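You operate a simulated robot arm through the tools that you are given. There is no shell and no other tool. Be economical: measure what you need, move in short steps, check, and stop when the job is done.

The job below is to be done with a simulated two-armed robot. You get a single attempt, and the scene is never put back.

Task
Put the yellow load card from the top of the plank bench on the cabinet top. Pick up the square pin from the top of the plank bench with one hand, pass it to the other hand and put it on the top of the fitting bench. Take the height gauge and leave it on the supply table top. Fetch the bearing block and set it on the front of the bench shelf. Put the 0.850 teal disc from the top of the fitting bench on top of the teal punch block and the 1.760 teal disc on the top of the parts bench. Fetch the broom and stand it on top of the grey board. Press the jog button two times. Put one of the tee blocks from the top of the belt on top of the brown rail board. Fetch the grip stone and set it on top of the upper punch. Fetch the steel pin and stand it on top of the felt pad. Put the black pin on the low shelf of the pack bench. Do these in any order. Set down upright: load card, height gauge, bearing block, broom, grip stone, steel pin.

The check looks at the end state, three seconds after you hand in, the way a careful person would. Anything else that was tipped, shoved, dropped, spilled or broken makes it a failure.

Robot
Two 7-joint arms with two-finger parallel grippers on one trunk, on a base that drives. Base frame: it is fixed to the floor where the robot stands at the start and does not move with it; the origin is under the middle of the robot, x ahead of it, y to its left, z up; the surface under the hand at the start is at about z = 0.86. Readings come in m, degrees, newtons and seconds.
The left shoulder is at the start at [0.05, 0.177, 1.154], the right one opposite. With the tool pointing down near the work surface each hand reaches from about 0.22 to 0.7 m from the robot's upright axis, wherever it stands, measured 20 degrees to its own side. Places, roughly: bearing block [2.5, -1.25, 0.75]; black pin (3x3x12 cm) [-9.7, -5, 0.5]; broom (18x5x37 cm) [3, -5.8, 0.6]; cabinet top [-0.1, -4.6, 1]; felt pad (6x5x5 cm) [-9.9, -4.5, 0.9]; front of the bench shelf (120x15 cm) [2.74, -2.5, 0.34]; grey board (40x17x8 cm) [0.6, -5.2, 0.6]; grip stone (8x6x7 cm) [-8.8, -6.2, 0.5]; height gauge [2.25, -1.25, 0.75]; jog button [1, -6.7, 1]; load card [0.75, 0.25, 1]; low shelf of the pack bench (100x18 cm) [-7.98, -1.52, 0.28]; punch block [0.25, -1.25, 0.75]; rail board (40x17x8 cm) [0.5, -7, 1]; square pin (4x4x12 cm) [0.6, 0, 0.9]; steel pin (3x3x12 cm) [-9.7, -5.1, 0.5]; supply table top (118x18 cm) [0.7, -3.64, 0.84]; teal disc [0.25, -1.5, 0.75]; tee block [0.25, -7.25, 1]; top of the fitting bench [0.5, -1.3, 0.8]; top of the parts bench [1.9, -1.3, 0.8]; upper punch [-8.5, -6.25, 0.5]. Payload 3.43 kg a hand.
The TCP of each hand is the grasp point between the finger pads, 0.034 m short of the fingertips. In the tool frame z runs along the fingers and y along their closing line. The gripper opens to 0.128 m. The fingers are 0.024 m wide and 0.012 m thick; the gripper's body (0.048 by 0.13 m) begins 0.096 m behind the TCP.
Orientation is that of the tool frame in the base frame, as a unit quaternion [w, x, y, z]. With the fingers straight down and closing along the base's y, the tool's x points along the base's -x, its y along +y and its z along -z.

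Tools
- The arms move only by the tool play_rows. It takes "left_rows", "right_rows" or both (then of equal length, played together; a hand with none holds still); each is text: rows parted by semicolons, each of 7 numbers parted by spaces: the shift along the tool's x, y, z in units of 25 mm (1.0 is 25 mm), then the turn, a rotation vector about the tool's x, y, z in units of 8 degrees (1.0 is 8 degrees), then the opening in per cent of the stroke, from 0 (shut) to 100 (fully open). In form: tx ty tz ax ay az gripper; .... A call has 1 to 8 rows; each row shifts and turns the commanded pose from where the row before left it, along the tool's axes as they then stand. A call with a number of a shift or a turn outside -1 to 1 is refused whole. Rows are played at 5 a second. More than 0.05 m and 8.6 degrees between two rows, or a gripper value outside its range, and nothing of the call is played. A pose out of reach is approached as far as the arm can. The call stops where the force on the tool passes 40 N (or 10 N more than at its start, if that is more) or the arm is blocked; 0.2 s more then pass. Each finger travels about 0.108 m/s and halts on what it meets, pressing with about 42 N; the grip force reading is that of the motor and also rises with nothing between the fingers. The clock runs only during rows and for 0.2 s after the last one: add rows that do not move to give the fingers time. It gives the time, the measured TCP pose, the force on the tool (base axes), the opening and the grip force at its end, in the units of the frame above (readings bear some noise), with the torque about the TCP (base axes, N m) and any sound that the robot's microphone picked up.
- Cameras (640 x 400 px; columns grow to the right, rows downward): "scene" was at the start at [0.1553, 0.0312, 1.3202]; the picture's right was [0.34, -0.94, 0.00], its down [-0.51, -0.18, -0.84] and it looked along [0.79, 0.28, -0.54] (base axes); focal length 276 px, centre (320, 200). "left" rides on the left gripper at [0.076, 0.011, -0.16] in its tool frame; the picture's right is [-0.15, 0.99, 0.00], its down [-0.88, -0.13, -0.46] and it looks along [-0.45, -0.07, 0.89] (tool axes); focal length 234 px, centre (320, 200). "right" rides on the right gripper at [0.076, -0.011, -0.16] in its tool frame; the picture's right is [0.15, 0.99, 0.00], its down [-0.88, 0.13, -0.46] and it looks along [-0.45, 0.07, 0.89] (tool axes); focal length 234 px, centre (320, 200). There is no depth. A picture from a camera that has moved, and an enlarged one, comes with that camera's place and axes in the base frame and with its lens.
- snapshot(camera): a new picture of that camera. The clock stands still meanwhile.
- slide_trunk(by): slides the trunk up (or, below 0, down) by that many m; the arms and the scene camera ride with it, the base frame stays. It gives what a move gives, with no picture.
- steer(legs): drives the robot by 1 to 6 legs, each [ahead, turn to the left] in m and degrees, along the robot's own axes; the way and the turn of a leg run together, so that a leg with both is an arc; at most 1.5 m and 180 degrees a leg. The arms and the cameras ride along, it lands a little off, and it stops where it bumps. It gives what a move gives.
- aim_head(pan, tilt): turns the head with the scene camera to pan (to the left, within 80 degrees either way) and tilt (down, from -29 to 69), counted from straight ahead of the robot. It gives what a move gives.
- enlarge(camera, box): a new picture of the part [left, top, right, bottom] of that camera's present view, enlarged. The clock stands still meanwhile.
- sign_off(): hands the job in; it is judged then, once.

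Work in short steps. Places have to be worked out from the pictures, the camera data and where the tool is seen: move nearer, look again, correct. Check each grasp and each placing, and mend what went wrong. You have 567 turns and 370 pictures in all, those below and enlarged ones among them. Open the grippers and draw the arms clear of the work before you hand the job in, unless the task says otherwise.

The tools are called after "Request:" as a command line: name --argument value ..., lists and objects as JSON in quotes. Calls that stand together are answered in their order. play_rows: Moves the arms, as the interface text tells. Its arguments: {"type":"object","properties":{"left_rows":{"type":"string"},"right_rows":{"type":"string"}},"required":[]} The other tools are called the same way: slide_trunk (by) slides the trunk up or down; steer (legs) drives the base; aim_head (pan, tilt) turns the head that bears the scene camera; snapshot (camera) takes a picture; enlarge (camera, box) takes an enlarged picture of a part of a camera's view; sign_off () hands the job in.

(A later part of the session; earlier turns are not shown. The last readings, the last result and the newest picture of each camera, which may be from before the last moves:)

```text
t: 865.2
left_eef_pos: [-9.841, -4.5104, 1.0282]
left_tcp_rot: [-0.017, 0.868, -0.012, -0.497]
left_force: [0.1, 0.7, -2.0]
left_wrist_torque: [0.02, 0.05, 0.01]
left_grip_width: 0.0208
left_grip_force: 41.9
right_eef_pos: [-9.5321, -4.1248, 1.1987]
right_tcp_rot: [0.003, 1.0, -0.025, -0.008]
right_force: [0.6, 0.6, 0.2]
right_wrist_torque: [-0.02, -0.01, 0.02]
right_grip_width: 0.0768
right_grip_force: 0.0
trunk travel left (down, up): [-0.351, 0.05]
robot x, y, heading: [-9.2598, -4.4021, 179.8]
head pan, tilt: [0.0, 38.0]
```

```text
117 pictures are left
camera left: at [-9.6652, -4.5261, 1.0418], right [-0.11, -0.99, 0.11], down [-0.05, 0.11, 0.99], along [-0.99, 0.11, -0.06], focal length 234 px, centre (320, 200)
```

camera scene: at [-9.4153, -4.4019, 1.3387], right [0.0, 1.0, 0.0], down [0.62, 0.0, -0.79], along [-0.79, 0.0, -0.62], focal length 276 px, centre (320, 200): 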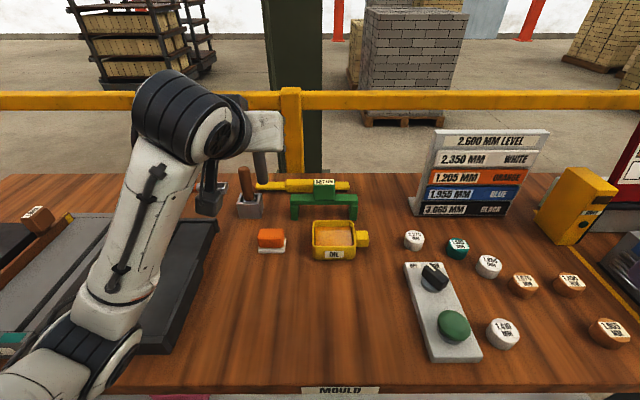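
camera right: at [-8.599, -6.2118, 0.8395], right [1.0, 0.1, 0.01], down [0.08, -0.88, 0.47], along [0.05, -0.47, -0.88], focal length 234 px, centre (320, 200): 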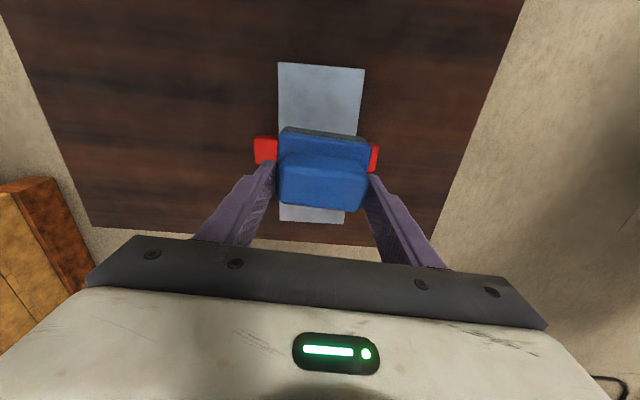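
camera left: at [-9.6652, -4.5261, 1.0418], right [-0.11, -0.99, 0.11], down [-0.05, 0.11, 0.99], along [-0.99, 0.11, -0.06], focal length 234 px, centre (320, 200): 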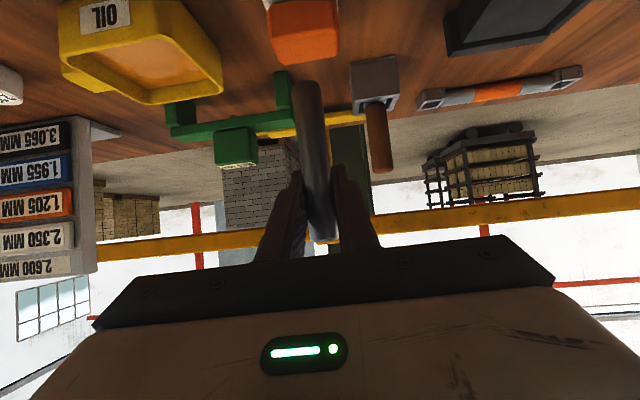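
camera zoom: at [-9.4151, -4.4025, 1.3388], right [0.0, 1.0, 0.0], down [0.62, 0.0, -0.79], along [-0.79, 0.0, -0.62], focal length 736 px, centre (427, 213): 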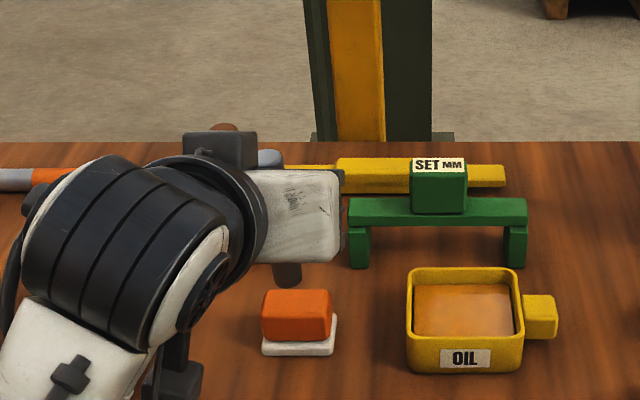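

Request:
play_rows --left_rows "-0.32 0 0.55 0 0 0 0;0.3 0 0.18 0 0 0 0;0.3 0 0.18 0 0 0 0"

Request:
enlarge --camera "scene" --box '[230, 170, 330, 260]'

Request:
enlarge --camera "left" --box '[220, 0, 400, 130]'

```text
t: 866.0
left_eef_pos: [-9.8581, -4.5085, 1.0108]
left_tcp_rot: [-0.016, 0.868, -0.012, -0.497]
left_force: [0.2, 0.0, -1.9]
left_wrist_torque: [0.01, 0.03, -0.01]
left_grip_width: 0.0211
left_grip_force: 42.0
right_eef_pos: [-9.5315, -4.1245, 1.1975]
right_tcp_rot: [0.004, 1.0, -0.024, -0.008]
right_force: [0.9, -0.1, -0.2]
right_wrist_torque: [0.02, -0.04, -0.03]
right_grip_width: 0.0769
right_grip_force: 0.1
trunk travel left (down, up): [-0.351, 0.05]
robot x, y, heading: [-9.2588, -4.4041, 179.5]
head pan, tilt: [0.0, 38.0]
```

```text
4.44 times, centred on (280, 215) of scene
camera zoom: at [-9.4151, -4.4024, 1.3388], right [0.0, 1.0, 0.0], down [0.62, 0.0, -0.79], along [-0.79, 0.0, -0.62], focal length 1226 px, centre (498, 133)
```

zoom: 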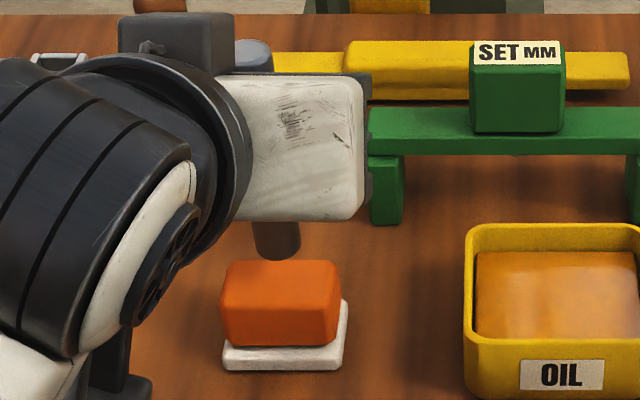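

```text
3.08 times, centred on (310, 65) of left
camera zoom: at [-9.6816, -4.5247, 1.0245], right [-0.11, -0.99, 0.11], down [-0.05, 0.12, 0.99], along [-0.99, 0.11, -0.06], focal length 720 px, centre (351, 615)
```

zoom: 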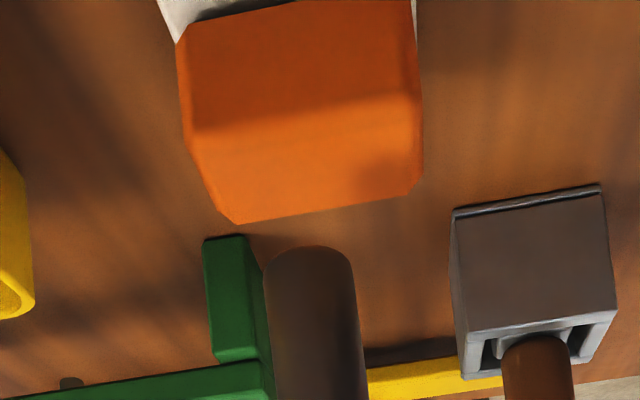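

Pin axis is over the pad's top centre. Lower in small steps to contact.

Request:
play_rows --left_rows "0.25 0 0.08 0 0 0 0;0.2 0 0.117 0 0 0 0;0.15 0 0.09 0 0 0 0"

```text
t: 866.8
left_eef_pos: [-9.8552, -4.5081, 0.9942]
left_tcp_rot: [-0.018, 0.867, -0.012, -0.498]
left_force: [0.3, -0.1, -2.3]
left_wrist_torque: [0.04, 0.02, 0.01]
left_grip_width: 0.0208
left_grip_force: 41.9
right_eef_pos: [-9.5308, -4.1251, 1.1971]
right_tcp_rot: [0.004, 1.0, -0.025, -0.008]
right_force: [0.6, -0.2, -0.5]
right_wrist_torque: [-0.02, 0.02, 0.01]
right_grip_width: 0.0768
right_grip_force: 0.0
trunk travel left (down, up): [-0.351, 0.05]
robot x, y, heading: [-9.2622, -4.4038, 179.8]
head pan, tilt: [0.0, 38.0]
```

Request:
play_rows --left_rows "0.1 0 0.06 0 0 0 0;0.1 0 0.06 0 0 0 0;0.1 0 0.06 0 0 0 0"

Request:
enlarge --camera "left" --box '[220, 0, 400, 130]'

```text
t: 867.6
left_eef_pos: [-9.8551, -4.5069, 0.9877]
left_tcp_rot: [-0.017, 0.867, -0.013, -0.498]
left_force: [1.3, -0.1, 1.8]
left_wrist_torque: [-0.04, -0.15, 0.02]
left_grip_width: 0.0208
left_grip_force: 41.7
right_eef_pos: [-9.5308, -4.1238, 1.1978]
right_tcp_rot: [0.005, 1.0, -0.024, -0.008]
right_force: [-0.8, 0.4, 0.2]
right_wrist_torque: [-0.01, 0.0, 0.03]
right_grip_width: 0.0768
right_grip_force: 0.1
trunk travel left (down, up): [-0.351, 0.05]
robot x, y, heading: [-9.2609, -4.4034, 179.7]
head pan, tilt: [0.0, 38.0]
```

```text
3.08 times, centred on (310, 65) of left
camera zoom: at [-9.68, -4.5243, 1.0006], right [-0.11, -0.99, 0.11], down [-0.04, 0.12, 0.99], along [-0.99, 0.11, -0.06], focal length 720 px, centre (351, 615)
```

zoom: 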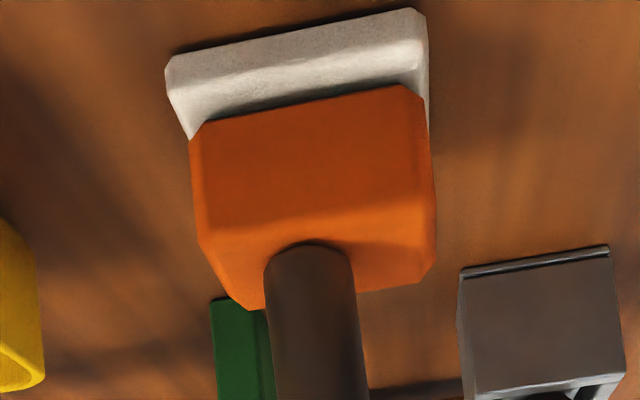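

Contact, pin base fully on the pad. Open and back off along the tool axis.

Request:
play_rows --left_rows "0 0 0 0 0 0 25;0 0 0 0 0 0 35;0 0 0 0 0 0 45;0 0 -0.5 0 0 0 45;0 0 -1 0 0 0 45;0 0 -1 0 0 0 45;0 0 -1 0 0 0 45;0 0 -1 0 0 0 45"

Request:
enlarge --camera "scene" --box '[200, 130, 360, 260]'

Request:
snapshot --camera "left"

```text
t: 869.4
left_eef_pos: [-9.7578, -4.5145, 1.0411]
left_tcp_rot: [-0.017, 0.867, -0.012, -0.498]
left_force: [0.4, 0.5, 0.4]
left_wrist_torque: [-0.01, -0.04, 0.02]
left_grip_width: 0.0577
left_grip_force: 0.1
right_eef_pos: [-9.5315, -4.1239, 1.1975]
right_tcp_rot: [0.004, 1.0, -0.025, -0.008]
right_force: [-0.7, -0.2, -0.7]
right_wrist_torque: [-0.01, -0.01, -0.02]
right_grip_width: 0.077
right_grip_force: 0.0
trunk travel left (down, up): [-0.351, 0.05]
robot x, y, heading: [-9.2626, -4.4036, 179.5]
head pan, tilt: [0.0, 38.0]
```

```text
3.08 times, centred on (280, 195) of scene
camera zoom: at [-9.4147, -4.4023, 1.3388], right [0.0, 1.0, 0.0], down [0.62, 0.0, -0.79], along [-0.79, 0.0, -0.62], focal length 849 px, centre (443, 215)
```

zoom: 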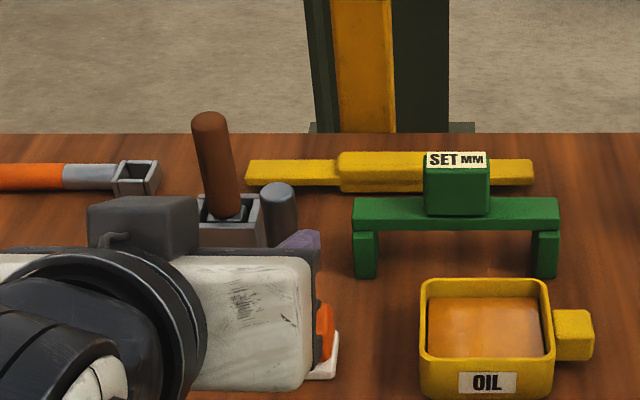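

```text
112 pictures are left
camera left: at [-9.5826, -4.5293, 1.0567], right [-0.11, -0.99, 0.11], down [-0.05, 0.11, 0.99], along [-0.99, 0.11, -0.06], focal length 234 px, centre (320, 200)
```

left: 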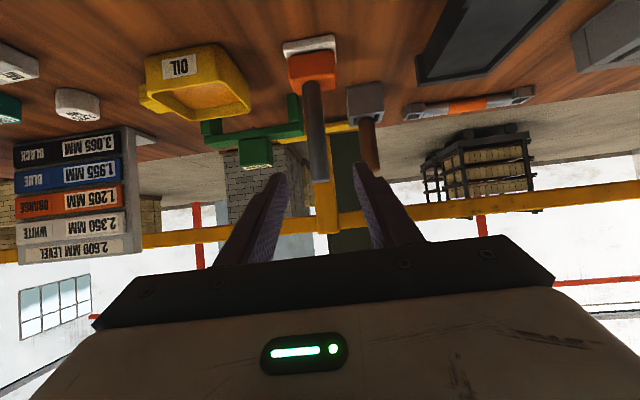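

The steel pin stands on the felt pad. Withdraw and go back for the black pin.

Request:
play_rows --left_rows "0 0 -1 0 0 0 45;0 0 -1 0 0 0 45;0 0 -1 0 0 0 45;0 0 -1 0 0 0 45"

Request:
steer --legs '[[-0.4, 0], [0, 90], [0.45, 0], [0, -90], [0.16, 0]]'

Request:
slide_trunk --by -0.25

```text
t: 870.4
left_eef_pos: [-9.6956, -4.5038, 1.0965]
left_tcp_rot: [-0.009, 0.867, -0.013, -0.498]
left_force: [0.0, -0.3, 0.4]
left_wrist_torque: [-0.03, 0.0, 0.01]
left_grip_width: 0.0577
left_grip_force: 0.1
left hand out of reach, approached as far as the arm can: row 3, 4
right_eef_pos: [-9.5307, -4.1219, 1.198]
right_tcp_rot: [0.004, 1.0, -0.025, -0.007]
right_force: [0.8, 0.8, -0.5]
right_wrist_torque: [-0.01, -0.02, 0.02]
right_grip_width: 0.0769
right_grip_force: 0.0
trunk travel left (down, up): [-0.351, 0.05]
robot x, y, heading: [-9.2598, -4.4058, 179.5]
head pan, tilt: [0.0, 38.0]
```

```text
t: 883.9
left_eef_pos: [-9.4587, -4.949, 1.0964]
left_tcp_rot: [-0.01, 0.867, -0.012, -0.499]
left_force: [-0.6, 0.2, -0.2]
left_wrist_torque: [0.05, -0.02, -0.04]
left_grip_width: 0.0577
left_grip_force: 0.1
right_eef_pos: [-9.2936, -4.5699, 1.1971]
right_tcp_rot: [0.004, 1.0, -0.024, -0.007]
right_force: [-1.9, 0.0, 0.1]
right_wrist_torque: [0.03, -0.04, -0.01]
right_grip_width: 0.0769
right_grip_force: 0.1
trunk travel left (down, up): [-0.351, 0.05]
robot x, y, heading: [-9.0233, -4.8538, 179.6]
head pan, tilt: [0.0, 38.0]
```

```text
t: 886.4
left_eef_pos: [-9.4584, -4.9494, 0.8473]
left_tcp_rot: [-0.01, 0.867, -0.014, -0.499]
left_force: [-0.5, -0.9, -0.1]
left_wrist_torque: [0.01, -0.01, -0.03]
left_grip_width: 0.0575
left_grip_force: 0.2
right_eef_pos: [-9.2942, -4.5701, 0.9483]
right_tcp_rot: [0.004, 1.0, -0.025, -0.008]
right_force: [-0.5, -0.6, -0.3]
right_wrist_torque: [0.01, 0.01, -0.03]
right_grip_width: 0.0769
right_grip_force: 0.0
trunk travel left (down, up): [-0.101, 0.3]
robot x, y, heading: [-9.0212, -4.8486, 179.8]
head pan, tilt: [0.0, 38.0]
```

Request:
play_rows --left_rows "0.915 0.5 0.76 0 0 0 45;0.915 0.5 0.76 0 0 0 45;0.915 0.5 0.76 0 0 0 45;0.915 0.5 0.76 0 0 0 45;0.915 0.5 0.76 0 0 0 45;0.915 0.5 0.76 0 0 0 45;0.915 0.5 0.76 0 0 0 45;0.915 0.5 0.76 0 0 0 45"

Request:
snapshot --camera "left"

Request:
enlarge --camera "scene" --box '[160, 130, 400, 310]'

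```text
t: 887.2
left_eef_pos: [-9.4999, -4.9784, 0.8589]
left_tcp_rot: [-0.015, 0.809, -0.008, -0.587]
left_force: [-0.5, -1.2, 0.0]
left_wrist_torque: [0.01, 0.0, 0.02]
left_grip_width: 0.0576
left_grip_force: 0.1
left hand out of reach, approached as far as the arm can: row 1
right_eef_pos: [-9.2942, -4.5691, 0.9466]
right_tcp_rot: [0.005, 1.0, -0.024, -0.007]
right_force: [0.0, -0.1, 0.7]
right_wrist_torque: [0.0, -0.03, 0.01]
right_grip_width: 0.0769
right_grip_force: 0.1
trunk travel left (down, up): [-0.101, 0.3]
robot x, y, heading: [-9.0224, -4.8487, 179.6]
head pan, tilt: [0.0, 38.0]
stopped in row 3 (left hand): the arm was blocked; the commanded pose is now the measured one
```

```text
111 pictures are left
camera left: at [-9.3257, -4.9929, 0.836], right [-0.08, -0.99, 0.12], down [0.16, 0.11, 0.98], along [-0.98, 0.1, 0.15], focal length 234 px, centre (320, 200)
```

left: 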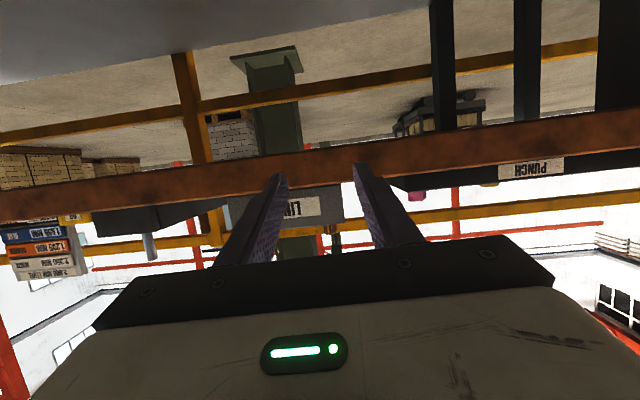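

```text
2.22 times, centred on (280, 220) of scene
camera zoom: at [-9.1778, -4.8479, 1.0888], right [0.01, 1.0, 0.0], down [0.62, 0.0, -0.79], along [-0.79, 0.0, -0.62], focal length 613 px, centre (409, 156)
```

zoom: 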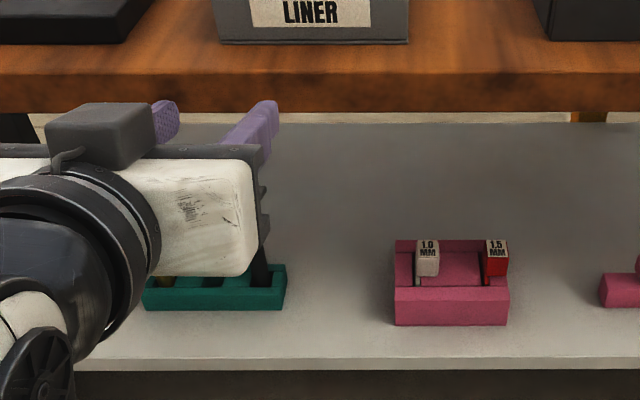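

Request:
play_rows --left_rows "0 1 0 0 0.5 0 45;0 1 0 0 0.5 0 45;0 1 0 0 0.5 0 45;0.864 0 0.503 0 0 0 45;0.864 0 0.503 0 0 0 45;0.864 0 0.503 0 0 0 45;0.864 0 0.503 0 0 0 45;0.864 0 0.503 0 0 0 45"

```text
t: 889.0
left_eef_pos: [-9.534, -5.0483, 0.8277]
left_tcp_rot: [-0.023, 0.817, -0.005, -0.577]
left_force: [1.1, -0.3, -0.6]
left_wrist_torque: [0.01, 0.02, 0.03]
left_grip_width: 0.0576
left_grip_force: 0.1
left hand out of reach, approached as far as the arm can: row 1
right_eef_pos: [-9.2943, -4.5683, 0.949]
right_tcp_rot: [0.004, 1.0, -0.024, -0.008]
right_force: [-0.2, 0.6, -0.1]
right_wrist_torque: [0.02, 0.0, -0.01]
right_grip_width: 0.0769
right_grip_force: 0.0
trunk travel left (down, up): [-0.101, 0.3]
robot x, y, heading: [-9.0201, -4.8479, 179.6]
head pan, tilt: [0.0, 38.0]
stopped in row 8 (left hand): the arm was blocked; the commanded pose is now the measured one
```

Request:
play_rows --left_rows "0.335 0 -0.94 0 0 0 45;0.335 0 -0.94 0 0 0 45;0 0 0 0 0.65 0 45;0 0 0 0 0.65 0 45"

Request:
play_rows --left_rows "0.864 0 0.503 0 0 0 45;0.864 0 0.503 0 0 0 45;0.864 0 0.503 0 0 0 45;0.864 0 0.503 0 0 0 45"

```text
t: 890.0
left_eef_pos: [-9.5199, -5.049, 0.8264]
left_tcp_rot: [-0.022, 0.866, -0.007, -0.499]
left_force: [0.2, 0.9, 0.2]
left_wrist_torque: [0.01, 0.0, 0.0]
left_grip_width: 0.0578
left_grip_force: 0.0
left hand out of reach, approached as far as the arm can: row 1, 2
right_eef_pos: [-9.2944, -4.5692, 0.9479]
right_tcp_rot: [0.004, 1.0, -0.025, -0.008]
right_force: [-0.1, -0.1, -0.4]
right_wrist_torque: [0.02, -0.01, -0.03]
right_grip_width: 0.0768
right_grip_force: 0.1
trunk travel left (down, up): [-0.101, 0.3]
robot x, y, heading: [-9.022, -4.8483, 179.9]
head pan, tilt: [0.0, 38.0]
```

```text
t: 891.0
left_eef_pos: [-9.5203, -5.0452, 0.7272]
left_tcp_rot: [-0.022, 0.866, -0.005, -0.5]
left_force: [0.2, 0.6, -0.5]
left_wrist_torque: [-0.02, 0.01, 0.0]
left_grip_width: 0.0578
left_grip_force: 0.0
right_eef_pos: [-9.2931, -4.5694, 0.9473]
right_tcp_rot: [0.004, 1.0, -0.024, -0.009]
right_force: [0.1, 0.5, 0.4]
right_wrist_torque: [0.02, -0.01, -0.02]
right_grip_width: 0.0768
right_grip_force: 0.1
trunk travel left (down, up): [-0.101, 0.3]
robot x, y, heading: [-9.0223, -4.8485, 179.8]
head pan, tilt: [0.0, 38.0]
```

Request:
play_rows --left_rows "0.864 0 0.503 0 0 0 45;0.864 0 0.503 0 0 0 45;0.864 0 0.503 0 0 0 45;0.864 0 0.503 0 0 0 45;0.864 0 0.503 0 0 0 45"

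Request:
snapshot --camera "left"

Request:
enlarge --camera "scene" --box '[160, 130, 400, 310]'

```text
t: 892.2
left_eef_pos: [-9.5217, -5.0413, 0.6017]
left_tcp_rot: [-0.022, 0.865, -0.005, -0.501]
left_force: [-0.1, -0.3, -1.1]
left_wrist_torque: [0.01, 0.04, -0.03]
left_grip_width: 0.0574
left_grip_force: 0.1
right_eef_pos: [-9.2942, -4.5692, 0.9484]
right_tcp_rot: [0.004, 1.0, -0.024, -0.008]
right_force: [1.0, 0.8, 0.6]
right_wrist_torque: [-0.03, -0.03, 0.0]
right_grip_width: 0.0767
right_grip_force: 0.0
trunk travel left (down, up): [-0.101, 0.3]
robot x, y, heading: [-9.0214, -4.8512, 179.9]
head pan, tilt: [0.0, 38.0]
```

```text
109 pictures are left
camera left: at [-9.3465, -5.0565, 0.6147], right [-0.11, -0.99, 0.09], down [-0.04, 0.1, 0.99], along [-0.99, 0.1, -0.05], focal length 234 px, centre (320, 200)
```

left: 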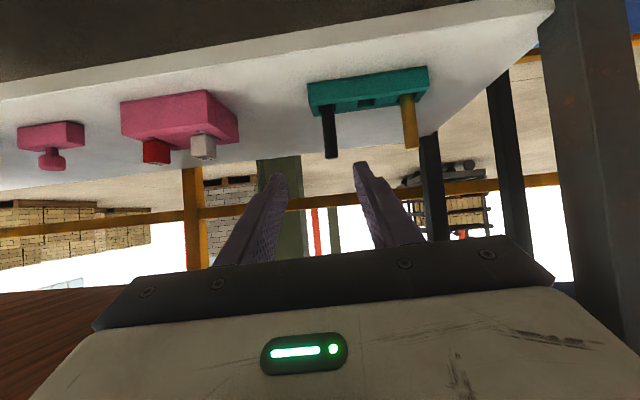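

```text
2.22 times, centred on (280, 220) of scene
camera zoom: at [-9.1778, -4.848, 1.0888], right [0.01, 1.0, 0.0], down [0.62, 0.0, -0.79], along [-0.79, 0.0, -0.62], focal length 613 px, centre (409, 156)
```

zoom: 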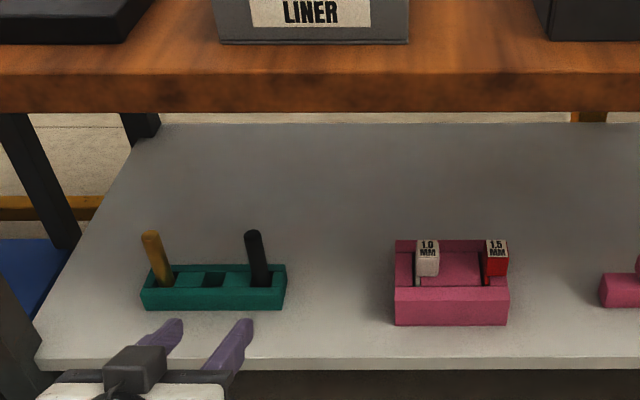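

Request:
play_rows --left_rows "-0.064 0.06 0.972 0 0 0 45;-0.064 0.06 0.972 0 0 0 45;-0.064 0.06 0.972 0 0 0 45;-0.064 0.06 0.972 0 0 0 45;-0.064 0.06 0.972 0 0 0 45;-0.064 0.06 0.972 0 0 0 45;-0.064 0.06 0.972 0 0 0 45"

Request:
snapshot --camera "left"

```text
t: 893.8
left_eef_pos: [-9.6748, -5.0447, 0.5264]
left_tcp_rot: [-0.022, 0.865, -0.006, -0.501]
left_force: [0.4, -0.3, 0.1]
left_wrist_torque: [-0.01, 0.02, -0.04]
left_grip_width: 0.0578
left_grip_force: 0.0
right_eef_pos: [-9.2952, -4.5689, 0.9483]
right_tcp_rot: [0.004, 1.0, -0.025, -0.008]
right_force: [0.6, -0.5, 0.9]
right_wrist_torque: [0.02, 0.02, 0.0]
right_grip_width: 0.0769
right_grip_force: 0.2
trunk travel left (down, up): [-0.101, 0.3]
robot x, y, heading: [-9.0222, -4.8545, 179.6]
head pan, tilt: [0.0, 38.0]
```

```text
107 pictures are left
camera left: at [-9.4992, -5.0602, 0.5392], right [-0.1, -0.99, 0.09], down [-0.04, 0.1, 0.99], along [-0.99, 0.1, -0.05], focal length 234 px, centre (320, 200)
```

left: 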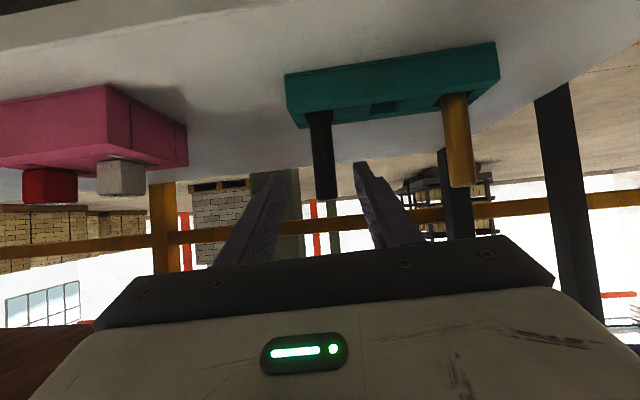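

Request:
play_rows --left_rows "-0.064 0.06 0.972 0 0 0 45;-0.064 0.06 0.972 0 0 0 45;-0.064 0.06 0.972 0 0 0 45;0 0 0 0 0 0 20;0 0 0 0 0 0 0;0 0 0 0 0 0 0;0 0 0 0 0 0 0"

Request:
play_rows --left_rows "-0.43 0 -0.25 0 0 0 0;-0.43 0 -0.25 0 0 0 0;-0.43 0 -0.25 0 0 0 0;-0.43 0 -0.25 0 0 0 0;-0.43 0 -0.25 0 0 0 0;-0.43 0 -0.25 0 0 0 0;-0.43 0 -0.25 0 0 0 0"

Request:
snapshot --camera "left"

```text
t: 895.4
left_eef_pos: [-9.7399, -5.0448, 0.4939]
left_tcp_rot: [-0.023, 0.866, -0.006, -0.499]
left_force: [-1.1, -0.2, 1.0]
left_wrist_torque: [0.08, 0.03, -0.08]
left_grip_width: 0.0211
left_grip_force: 42.0
right_eef_pos: [-9.2938, -4.5692, 0.9471]
right_tcp_rot: [0.005, 1.0, -0.024, -0.008]
right_force: [0.4, 0.2, 0.7]
right_wrist_torque: [-0.02, -0.01, 0.01]
right_grip_width: 0.0769
right_grip_force: 0.0
trunk travel left (down, up): [-0.101, 0.3]
robot x, y, heading: [-9.023, -4.8533, 179.7]
head pan, tilt: [0.0, 38.0]
```

```text
t: 897.0
left_eef_pos: [-9.7407, -5.0482, 0.5808]
left_tcp_rot: [-0.022, 0.866, -0.006, -0.5]
left_force: [-0.7, 0.9, -2.0]
left_wrist_torque: [0.01, 0.02, -0.03]
left_grip_width: 0.0209
left_grip_force: 41.7
right_eef_pos: [-9.2945, -4.5695, 0.9478]
right_tcp_rot: [0.004, 1.0, -0.024, -0.007]
right_force: [0.5, 0.5, -0.1]
right_wrist_torque: [-0.03, 0.0, 0.0]
right_grip_width: 0.0767
right_grip_force: 0.2
trunk travel left (down, up): [-0.101, 0.3]
robot x, y, heading: [-9.0221, -4.8488, 179.6]
head pan, tilt: [0.0, 38.0]
```

```text
106 pictures are left
camera left: at [-9.565, -5.0639, 0.5944], right [-0.11, -0.99, 0.09], down [-0.04, 0.1, 0.99], along [-0.99, 0.1, -0.05], focal length 234 px, centre (320, 200)
```

left: 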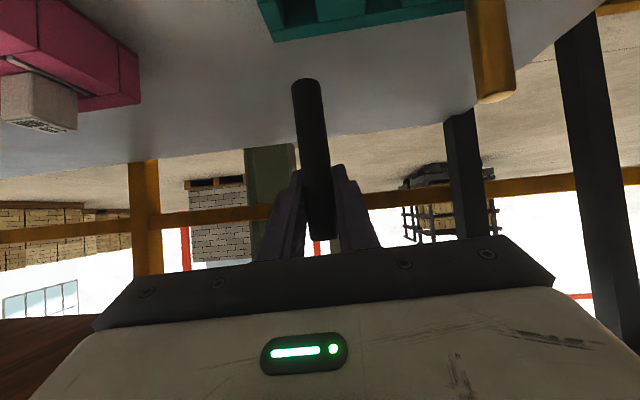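

Black pin out. Withdraw, raise, and look toward the pack bench to the north-east.

Request:
play_rows --left_rows "0.504 0 -0.863 0 0 0 0;0.504 0 -0.863 0 0 0 0;0.504 0 -0.863 0 0 0 0;0.504 0 -0.863 0 0 0 0;0.504 0 -0.863 0 0 0 0;0.504 0 -0.863 0 0 0 0;0.504 0 -0.863 0 0 0 0;0.504 0 -0.863 0 0 0 0"

Request:
play_rows --left_rows "0.504 0 -0.863 0 0 0 0;0.504 0 -0.863 0 0 0 0;-0.864 0 -0.504 0 0 0 0;-0.864 0 -0.504 0 0 0 0;-0.864 0 -0.504 0 0 0 0;-0.864 0 -0.504 0 0 0 0"

Request:
steer --legs '[[-0.35, 0], [0, -100]]'

Request:
aim_head --pan 0 --tilt 15

Request:
snapshot --camera "scene"

```text
t: 898.8
left_eef_pos: [-9.5414, -5.0542, 0.5802]
left_tcp_rot: [-0.023, 0.866, -0.006, -0.5]
left_force: [-0.5, 0.3, -1.9]
left_wrist_torque: [0.01, -0.01, -0.01]
left_grip_width: 0.021
left_grip_force: 41.9
right_eef_pos: [-9.2943, -4.5697, 0.9489]
right_tcp_rot: [0.004, 1.0, -0.025, -0.009]
right_force: [0.1, 0.5, -0.2]
right_wrist_torque: [-0.03, -0.02, 0.0]
right_grip_width: 0.0768
right_grip_force: 0.0
trunk travel left (down, up): [-0.101, 0.3]
robot x, y, heading: [-9.0206, -4.8503, 179.9]
head pan, tilt: [0.0, 38.0]
```

```text
t: 900.2
left_eef_pos: [-9.4893, -5.0589, 0.6796]
left_tcp_rot: [-0.022, 0.866, -0.006, -0.499]
left_force: [0.5, -0.3, -2.4]
left_wrist_torque: [0.0, 0.05, 0.0]
left_grip_width: 0.021
left_grip_force: 42.3
right_eef_pos: [-9.2942, -4.5695, 0.9484]
right_tcp_rot: [0.004, 1.0, -0.024, -0.008]
right_force: [-0.5, 1.3, -0.6]
right_wrist_torque: [0.01, 0.02, 0.01]
right_grip_width: 0.0768
right_grip_force: 0.0
trunk travel left (down, up): [-0.101, 0.3]
robot x, y, heading: [-9.022, -4.8496, 179.7]
head pan, tilt: [0.0, 38.0]
```

```text
t: 906.6
left_eef_pos: [-8.8004, -4.3564, 0.6801]
left_tcp_rot: [0.396, -0.555, 0.665, 0.306]
left_force: [0.7, -0.3, -2.2]
left_wrist_torque: [0.04, -0.02, -0.04]
left_grip_width: 0.021
left_grip_force: 42.1
right_eef_pos: [-8.3506, -4.6303, 0.9475]
right_tcp_rot: [0.003, -0.627, 0.779, 0.008]
right_force: [0.2, 0.1, 0.7]
right_wrist_torque: [0.0, 0.01, -0.01]
right_grip_width: 0.0769
right_grip_force: 0.1
trunk travel left (down, up): [-0.101, 0.3]
robot x, y, heading: [-8.6689, -4.851, 80.2]
head pan, tilt: [0.0, 38.0]
```

```text
t: 907.5
left_eef_pos: [-8.8005, -4.356, 0.6802]
left_tcp_rot: [0.396, -0.554, 0.665, 0.306]
left_force: [0.1, -0.2, -1.7]
left_wrist_torque: [0.0, 0.01, -0.01]
left_grip_width: 0.0209
left_grip_force: 42.0
right_eef_pos: [-8.3504, -4.6309, 0.9481]
right_tcp_rot: [0.003, -0.627, 0.779, 0.008]
right_force: [0.7, -0.3, 0.3]
right_wrist_torque: [0.0, 0.03, 0.0]
right_grip_width: 0.0765
right_grip_force: 0.0
trunk travel left (down, up): [-0.101, 0.3]
robot x, y, heading: [-8.6706, -4.8494, 80.1]
head pan, tilt: [0.0, 15.0]
```

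```text
105 pictures are left
camera scene: at [-8.6431, -4.6894, 1.1253], right [0.99, -0.17, 0.0], down [-0.04, -0.26, -0.97], along [0.17, 0.95, -0.26], focal length 276 px, centre (320, 200)
```

scene: 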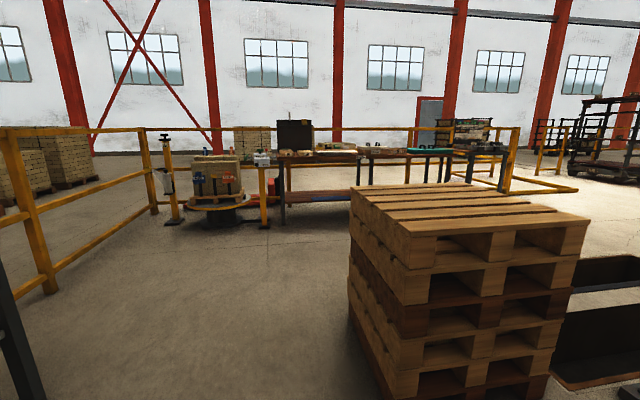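

Request:
steer --legs '[[0, 14], [1.5, 0], [0.95, 0], [0, -94], [0.75, 0], [0, 90]]'

Request:
aim_head --pan 0 --tilt 30

Request:
snapshot --camera "scene"

```text
t: 922.4
left_eef_pos: [-8.7355, -1.8939, 0.6774]
left_tcp_rot: [0.446, -0.4, 0.773, 0.211]
left_force: [-4.3, -7.8, -3.0]
left_wrist_torque: [0.49, -0.19, 0.4]
left_grip_width: 0.021
left_grip_force: 42.0
right_eef_pos: [-8.4443, -2.3403, 0.9482]
right_tcp_rot: [0.004, -0.434, 0.901, 0.007]
right_force: [0.1, 0.0, -0.2]
right_wrist_torque: [-0.01, -0.03, 0.03]
right_grip_width: 0.0768
right_grip_force: 0.1
trunk travel left (down, up): [-0.101, 0.3]
robot x, y, heading: [-8.8312, -2.3977, 53.6]
head pan, tilt: [0.0, 15.0]
stopped in leg 4: the force on the tool passed its limit at 117 N (the readings are from after the stop); the commanded pose is now the measured one
```

```text
t: 923.2
left_eef_pos: [-8.7351, -1.894, 0.6784]
left_tcp_rot: [0.447, -0.399, 0.772, 0.211]
left_force: [-6.0, -11.5, -2.6]
left_wrist_torque: [0.82, -0.47, 0.6]
left_grip_width: 0.0209
left_grip_force: 41.6
right_eef_pos: [-8.4451, -2.3401, 0.9477]
right_tcp_rot: [0.006, -0.433, 0.902, 0.007]
right_force: [0.0, 0.0, 0.2]
right_wrist_torque: [-0.03, 0.0, 0.01]
right_grip_width: 0.0768
right_grip_force: 0.1
trunk travel left (down, up): [-0.101, 0.3]
robot x, y, heading: [-8.8294, -2.3957, 54.2]
head pan, tilt: [0.0, 30.0]
```

```text
104 pictures are left
camera scene: at [-8.7351, -2.2654, 1.1013], right [0.81, -0.59, 0.0], down [-0.29, -0.4, -0.87], along [0.51, 0.7, -0.5], focal length 276 px, centre (320, 200)
```

scene: 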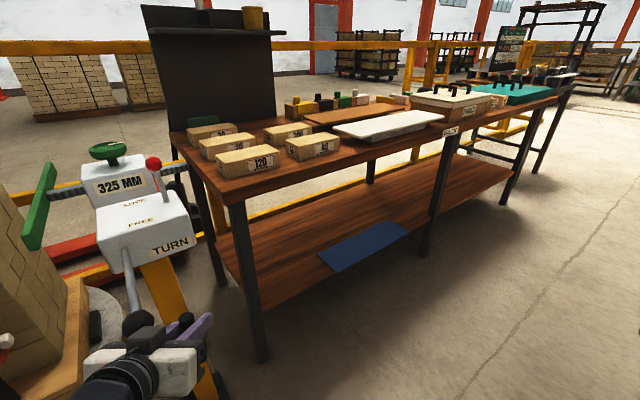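

The left hand touched the yellow stand. Reverse the turn slightly and back away.

Request:
steer --legs '[[0, 8], [-0.3, 0]]'

Request:
aim_head --pan 15 --tilt 25

Request:
snapshot --camera "scene"

```text
t: 925.8
left_eef_pos: [-8.9485, -2.1472, 0.6782]
left_tcp_rot: [0.432, -0.451, 0.742, 0.242]
left_force: [0.2, -0.2, -3.2]
left_wrist_torque: [0.01, 0.0, 0.03]
left_grip_width: 0.0211
left_grip_force: 42.0
right_eef_pos: [-8.5971, -2.5502, 0.9478]
right_tcp_rot: [0.003, -0.495, 0.869, 0.008]
right_force: [0.2, -0.1, -0.3]
right_wrist_torque: [-0.03, -0.01, 0.01]
right_grip_width: 0.0769
right_grip_force: 0.1
trunk travel left (down, up): [-0.101, 0.3]
robot x, y, heading: [-8.9738, -2.6613, 62.1]
head pan, tilt: [0.0, 30.0]
```

```text
t: 926.6
left_eef_pos: [-8.9481, -2.1486, 0.6777]
left_tcp_rot: [0.431, -0.452, 0.743, 0.241]
left_force: [-1.0, 0.2, -2.6]
left_wrist_torque: [0.02, -0.02, 0.0]
left_grip_width: 0.0209
left_grip_force: 41.4
right_eef_pos: [-8.597, -2.5499, 0.9475]
right_tcp_rot: [0.004, -0.494, 0.869, 0.007]
right_force: [0.3, 0.4, -0.6]
right_wrist_torque: [-0.03, 0.0, -0.02]
right_grip_width: 0.0767
right_grip_force: 0.0
trunk travel left (down, up): [-0.101, 0.3]
robot x, y, heading: [-8.9704, -2.6614, 62.0]
head pan, tilt: [15.0, 25.0]
```

```text
103 pictures are left
camera scene: at [-8.9171, -2.5069, 1.1091], right [0.97, -0.23, 0.0], down [-0.1, -0.41, -0.91], along [0.21, 0.88, -0.42], focal length 276 px, centre (320, 200)
```

scene: 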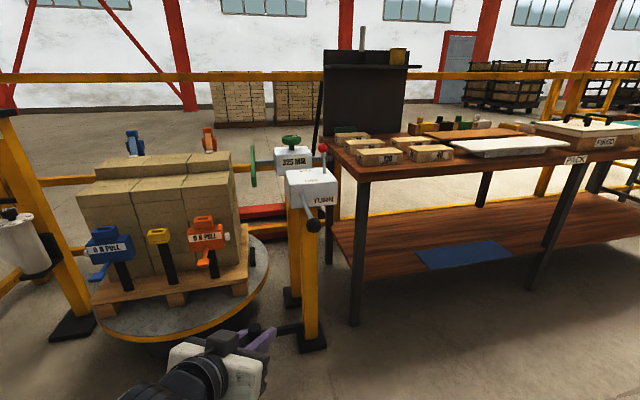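

Stand avoided. Now go around to face the pack bench's front at a safe distance.

Request:
steer --legs '[[0, -39.5], [0.94, 0], [0, 67]]'

Request:
aim_head --pan 0 --tilt 35

Request:
snapshot --camera "scene"

```text
t: 936.3
left_eef_pos: [-8.3154, -1.8375, 0.6763]
left_tcp_rot: [0.364, -0.612, 0.616, 0.337]
left_force: [-0.6, 0.3, -1.5]
left_wrist_torque: [0.02, 0.0, -0.01]
left_grip_width: 0.0209
left_grip_force: 41.7
right_eef_pos: [-7.8221, -2.0386, 0.9471]
right_tcp_rot: [0.001, -0.683, 0.73, 0.007]
right_force: [-0.3, 0.2, 0.2]
right_wrist_torque: [0.01, 0.02, -0.02]
right_grip_width: 0.0768
right_grip_force: 0.1
trunk travel left (down, up): [-0.101, 0.3]
robot x, y, heading: [-8.1061, -2.3068, 88.5]
head pan, tilt: [15.0, 25.0]
```

```text
t: 937.0
left_eef_pos: [-8.3157, -1.8374, 0.6773]
left_tcp_rot: [0.363, -0.612, 0.617, 0.336]
left_force: [0.4, 0.1, -1.7]
left_wrist_torque: [0.04, -0.02, -0.01]
left_grip_width: 0.0208
left_grip_force: 41.9
right_eef_pos: [-7.8207, -2.0397, 0.9473]
right_tcp_rot: [0.001, -0.683, 0.73, 0.009]
right_force: [-0.3, 0.3, 0.2]
right_wrist_torque: [-0.03, 0.02, 0.02]
right_grip_width: 0.0768
right_grip_force: 0.0
trunk travel left (down, up): [-0.101, 0.3]
robot x, y, heading: [-8.1058, -2.3051, 88.7]
head pan, tilt: [0.0, 35.0]
```

```text
102 pictures are left
camera scene: at [-8.1015, -2.1462, 1.0934], right [1.0, -0.02, 0.0], down [-0.01, -0.57, -0.82], along [0.02, 0.82, -0.57], focal length 276 px, centre (320, 200)
```

scene: 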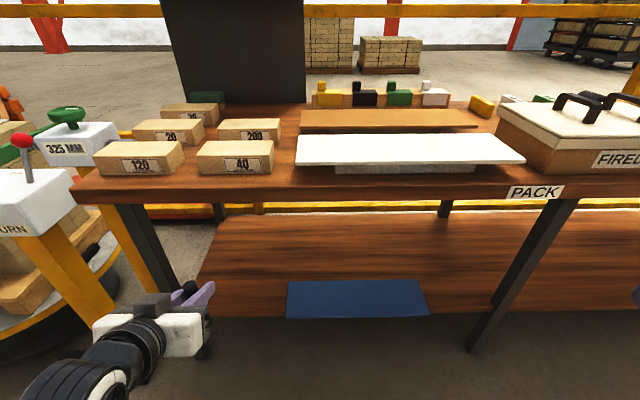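

Request:
slide_trunk --by -0.1

Request:
play_rows --left_rows "0.861 0 0.508 0 0 0 0;0.861 0 0.508 0 0 0 0;0.861 0 0.508 0 0 0 0;0.861 0 0.508 0 0 0 0;0.861 0 0.508 0 0 0 0;0.861 0 0.508 0 0 0 0"

Request:
steer --legs '[[0.15, 0]]'

Request:
snapshot --camera "left"

Request:
snapshot --camera "scene"

```text
t: 938.4
left_eef_pos: [-8.3163, -1.8375, 0.5784]
left_tcp_rot: [0.364, -0.612, 0.617, 0.336]
left_force: [-0.2, -0.7, -1.3]
left_wrist_torque: [-0.03, -0.01, -0.02]
left_grip_width: 0.0209
left_grip_force: 42.0
right_eef_pos: [-7.8214, -2.0393, 0.847]
right_tcp_rot: [0.002, -0.683, 0.73, 0.008]
right_force: [-0.5, -0.7, 0.5]
right_wrist_torque: [0.02, 0.0, 0.0]
right_grip_width: 0.0767
right_grip_force: 0.0
trunk travel left (down, up): [-0.001, 0.4]
robot x, y, heading: [-8.1093, -2.3062, 88.7]
head pan, tilt: [0.0, 35.0]
```

```text
t: 939.8
left_eef_pos: [-8.3243, -1.8346, 0.4394]
left_tcp_rot: [0.363, -0.606, 0.615, 0.35]
left_force: [0.4, 0.1, -2.4]
left_wrist_torque: [-0.03, 0.01, 0.02]
left_grip_width: 0.0209
left_grip_force: 42.0
right_eef_pos: [-7.8212, -2.0403, 0.8505]
right_tcp_rot: [0.002, -0.683, 0.73, 0.008]
right_force: [-0.6, 0.7, -0.3]
right_wrist_torque: [0.02, -0.03, 0.02]
right_grip_width: 0.0766
right_grip_force: 0.0
trunk travel left (down, up): [-0.001, 0.4]
robot x, y, heading: [-8.107, -2.3069, 88.8]
head pan, tilt: [0.0, 35.0]
```

```text
t: 941.1
left_eef_pos: [-8.3207, -1.6853, 0.4418]
left_tcp_rot: [0.363, -0.606, 0.614, 0.352]
left_force: [0.4, -0.4, -1.7]
left_wrist_torque: [0.0, 0.01, 0.01]
left_grip_width: 0.0209
left_grip_force: 42.0
right_eef_pos: [-7.8169, -1.8898, 0.8492]
right_tcp_rot: [0.003, -0.683, 0.73, 0.009]
right_force: [0.6, 0.1, -0.1]
right_wrist_torque: [-0.05, -0.02, 0.01]
right_grip_width: 0.0771
right_grip_force: 0.1
trunk travel left (down, up): [-0.001, 0.4]
robot x, y, heading: [-8.1012, -2.152, 88.8]
head pan, tilt: [0.0, 35.0]
```

```text
101 pictures are left
camera left: at [-8.3349, -1.8583, 0.4517], right [-0.99, 0.09, 0.12], down [0.12, 0.03, 0.99], along [0.08, 1.0, -0.04], focal length 234 px, centre (320, 200)
```

left: 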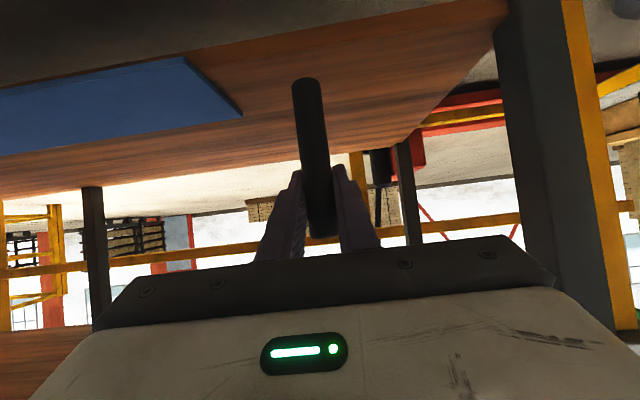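

```text
100 pictures are left
camera scene: at [-8.0979, -1.9973, 0.994], right [1.0, -0.02, 0.0], down [-0.01, -0.57, -0.82], along [0.02, 0.82, -0.57], focal length 276 px, centre (320, 200)
```

scene: 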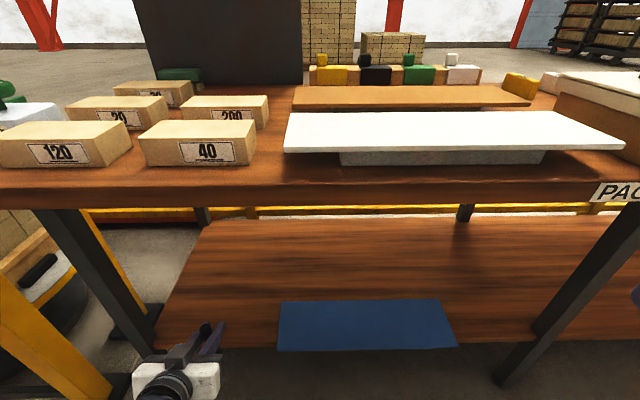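

Request:
play_rows --left_rows "-0.455 0 0.815 0 0 0 0;-0.455 0 0.815 0 0 0 0;-0.455 0 0.815 0 0 0 0;-0.455 0 0.815 0 0 0 0;-0.455 0 0.815 0 0 0 0;-0.455 0 0.815 0 0 0 0"

Request:
play_rows --left_rows "0.872 0 0.488 0 0 0 0;0.6 0 0.34 0 0 0 0;0.3 0 0.17 0 0 0 0;0.2 0 0.11 0 0 0 0"

Request:
snapshot --camera "left"

```text
t: 942.5
left_eef_pos: [-8.3239, -1.5445, 0.4404]
left_tcp_rot: [0.359, -0.605, 0.615, 0.356]
left_force: [-0.5, -0.6, -1.4]
left_wrist_torque: [-0.05, -0.02, -0.03]
left_grip_width: 0.0208
left_grip_force: 42.0
right_eef_pos: [-7.8181, -1.8904, 0.8481]
right_tcp_rot: [0.004, -0.683, 0.73, 0.009]
right_force: [-0.5, 0.9, 0.1]
right_wrist_torque: [0.03, 0.07, -0.01]
right_grip_width: 0.0768
right_grip_force: 0.1
trunk travel left (down, up): [-0.001, 0.4]
robot x, y, heading: [-8.1065, -2.1556, 88.5]
head pan, tilt: [0.0, 35.0]
```

```text
t: 943.5
left_eef_pos: [-8.3332, -1.5423, 0.3833]
left_tcp_rot: [0.354, -0.604, 0.616, 0.361]
left_force: [-0.1, 0.6, -2.1]
left_wrist_torque: [0.02, 0.0, 0.0]
left_grip_width: 0.0209
left_grip_force: 41.9
right_eef_pos: [-7.8196, -1.8898, 0.8499]
right_tcp_rot: [0.004, -0.684, 0.73, 0.008]
right_force: [0.3, 0.2, 0.2]
right_wrist_torque: [0.02, -0.01, 0.0]
right_grip_width: 0.0767
right_grip_force: 0.1
trunk travel left (down, up): [-0.001, 0.4]
robot x, y, heading: [-8.1009, -2.1546, 88.7]
head pan, tilt: [0.0, 35.0]
```

```text
99 pictures are left
camera left: at [-8.3465, -1.7173, 0.3948], right [-0.99, 0.08, 0.14], down [0.15, 0.03, 0.99], along [0.08, 1.0, -0.04], focal length 234 px, centre (320, 200)
```

left: 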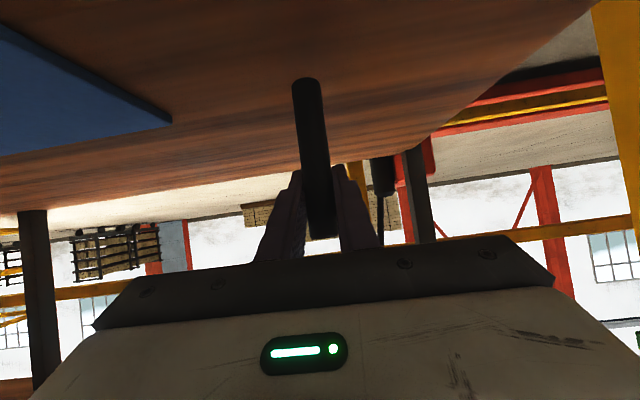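

Request:
play_rows --left_rows "0.2 0 0.11 0 0 0 0;0.2 0 0.11 0 0 0 0;0.15 0 0.08 0 0 0 0;0.15 0 0.08 0 0 0 0"

```text
t: 944.5
left_eef_pos: [-8.3374, -1.5439, 0.3684]
left_tcp_rot: [0.357, -0.601, 0.614, 0.366]
left_force: [2.0, -8.2, 18.7]
left_wrist_torque: [-0.9, -0.27, -0.01]
left_grip_width: 0.021
left_grip_force: 42.0
right_eef_pos: [-7.8195, -1.8915, 0.8505]
right_tcp_rot: [0.007, -0.683, 0.731, 0.009]
right_force: [0.4, 0.7, 0.1]
right_wrist_torque: [0.0, 0.01, 0.05]
right_grip_width: 0.0765
right_grip_force: 0.0
trunk travel left (down, up): [-0.001, 0.4]
robot x, y, heading: [-8.1061, -2.1534, 88.6]
head pan, tilt: [0.0, 35.0]
```

Contact on the shelf. Ease slightly, open, and back out.

Request:
play_rows --left_rows "-0.05 0 -0.03 0 0 0 0;0 0 0 0 0 0 25;0 0 0 0 0 0 35;0 0 0 0 0 0 45;0 0 -0.5 0 0 0 45;0 0 -1 0 0 0 45;0 0 -1 0 0 0 45;0 0 -1 0 0 0 45"

Request:
snapshot --camera "left"

Request:
snapshot --camera "scene"

```text
t: 946.3
left_eef_pos: [-8.3345, -1.6127, 0.41]
left_tcp_rot: [0.359, -0.601, 0.615, 0.362]
left_force: [-0.3, -0.2, 0.6]
left_wrist_torque: [0.01, 0.04, -0.02]
left_grip_width: 0.0576
left_grip_force: 0.0
right_eef_pos: [-7.8212, -1.8864, 0.847]
right_tcp_rot: [0.004, -0.683, 0.73, 0.004]
right_force: [0.4, -0.2, -0.6]
right_wrist_torque: [0.04, 0.04, 0.0]
right_grip_width: 0.0766
right_grip_force: 0.1
trunk travel left (down, up): [-0.001, 0.4]
robot x, y, heading: [-8.1062, -2.1579, 88.9]
head pan, tilt: [0.0, 35.0]
```

```text
98 pictures are left
camera left: at [-8.3476, -1.7876, 0.4194], right [-0.99, 0.08, 0.14], down [0.14, 0.02, 0.99], along [0.08, 1.0, -0.03], focal length 234 px, centre (320, 200)
```

left: 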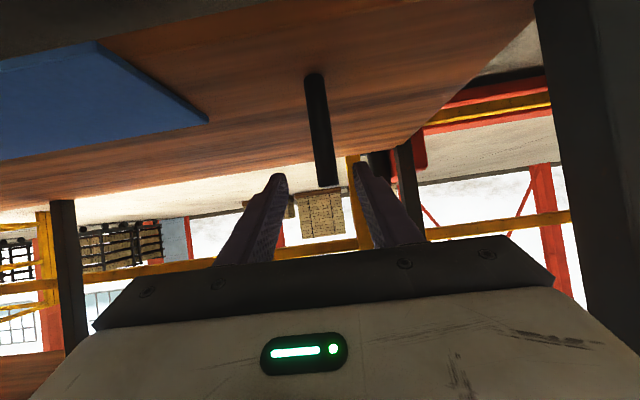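

```text
97 pictures are left
camera scene: at [-8.1027, -1.9929, 0.9922], right [1.0, -0.02, 0.01], down [-0.01, -0.58, -0.82], along [0.02, 0.82, -0.58], focal length 276 px, centre (320, 200)
```

scene: 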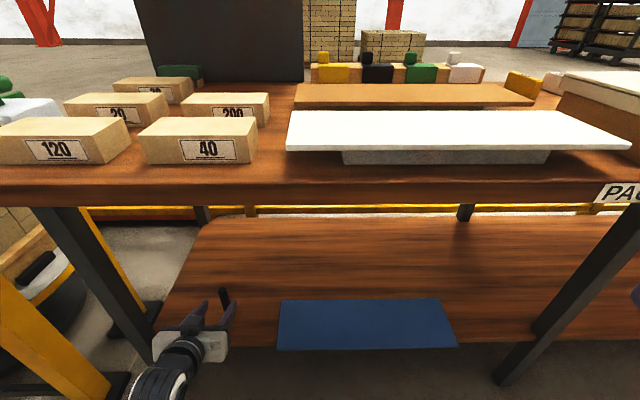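

The black pin stands on the low shelf. Withdraw, back off and inspect the stand I touched.

Request:
play_rows --left_rows "0.488 0 -0.86 0 0 0 45;0.488 0 -0.86 0 0 0 45;0.488 0 -0.86 0 0 0 45;0.488 0 -0.86 0 0 0 45;0.488 0 -0.86 0 0 0 45;0.488 0 -0.86 0 0 0 45;0.488 0 -0.86 0 0 0 45"

Request:
steer --legs '[[-0.4, 0]]'

Request:
aim_head --pan 40 --tilt 25

Request:
snapshot --camera "scene"

```text
t: 948.1
left_eef_pos: [-8.3553, -1.7863, 0.4106]
left_tcp_rot: [0.345, -0.607, 0.607, 0.378]
left_force: [0.7, 0.5, 0.4]
left_wrist_torque: [-0.01, -0.02, 0.0]
left_grip_width: 0.0579
left_grip_force: 0.1
right_eef_pos: [-7.8186, -1.8888, 0.8466]
right_tcp_rot: [0.002, -0.683, 0.73, 0.007]
right_force: [-0.5, 0.2, 0.5]
right_wrist_torque: [0.02, -0.03, 0.0]
right_grip_width: 0.0767
right_grip_force: 0.0
trunk travel left (down, up): [-0.001, 0.4]
robot x, y, heading: [-8.1046, -2.1553, 88.8]
head pan, tilt: [0.0, 35.0]
stopped in row 7 (left hand): the arm was blocked; the commanded pose is now the measured one
```

```text
t: 950.6
left_eef_pos: [-8.3631, -2.1802, 0.4107]
left_tcp_rot: [0.348, -0.606, 0.607, 0.377]
left_force: [-0.6, -0.3, 0.2]
left_wrist_torque: [-0.01, 0.03, -0.02]
left_grip_width: 0.0578
left_grip_force: 0.1
right_eef_pos: [-7.8275, -2.2829, 0.8472]
right_tcp_rot: [0.004, -0.684, 0.73, 0.007]
right_force: [0.2, 0.1, 0.4]
right_wrist_torque: [-0.01, -0.03, 0.0]
right_grip_width: 0.0768
right_grip_force: 0.2
trunk travel left (down, up): [-0.001, 0.4]
robot x, y, heading: [-8.1114, -2.5517, 88.8]
head pan, tilt: [0.0, 35.0]
```

```text
t: 951.7
left_eef_pos: [-8.3633, -2.1796, 0.4111]
left_tcp_rot: [0.347, -0.607, 0.607, 0.378]
left_force: [0.7, -0.8, 0.8]
left_wrist_torque: [-0.03, 0.05, -0.02]
left_grip_width: 0.0575
left_grip_force: 0.0
right_eef_pos: [-7.8259, -2.2834, 0.8497]
right_tcp_rot: [0.003, -0.684, 0.729, 0.008]
right_force: [-0.4, 0.4, -0.7]
right_wrist_torque: [0.0, 0.0, 0.0]
right_grip_width: 0.0764
right_grip_force: 0.1
trunk travel left (down, up): [-0.001, 0.4]
robot x, y, heading: [-8.1101, -2.5453, 88.6]
head pan, tilt: [40.0, 25.0]
```

```text
96 pictures are left
camera scene: at [-8.1668, -2.4059, 1.0091], right [0.78, 0.62, 0.0], down [0.26, -0.33, -0.91], along [-0.57, 0.71, -0.42], focal length 276 px, centre (320, 200)
```

scene: 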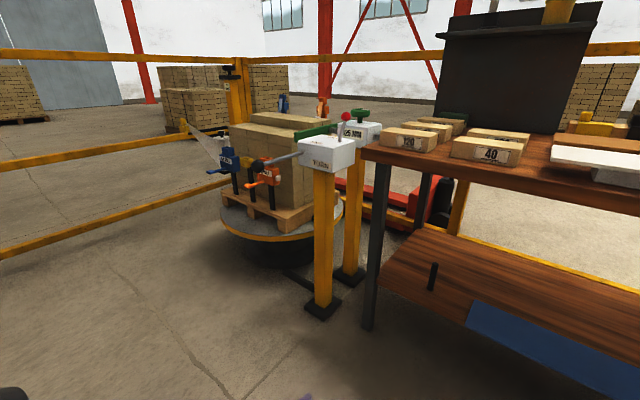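

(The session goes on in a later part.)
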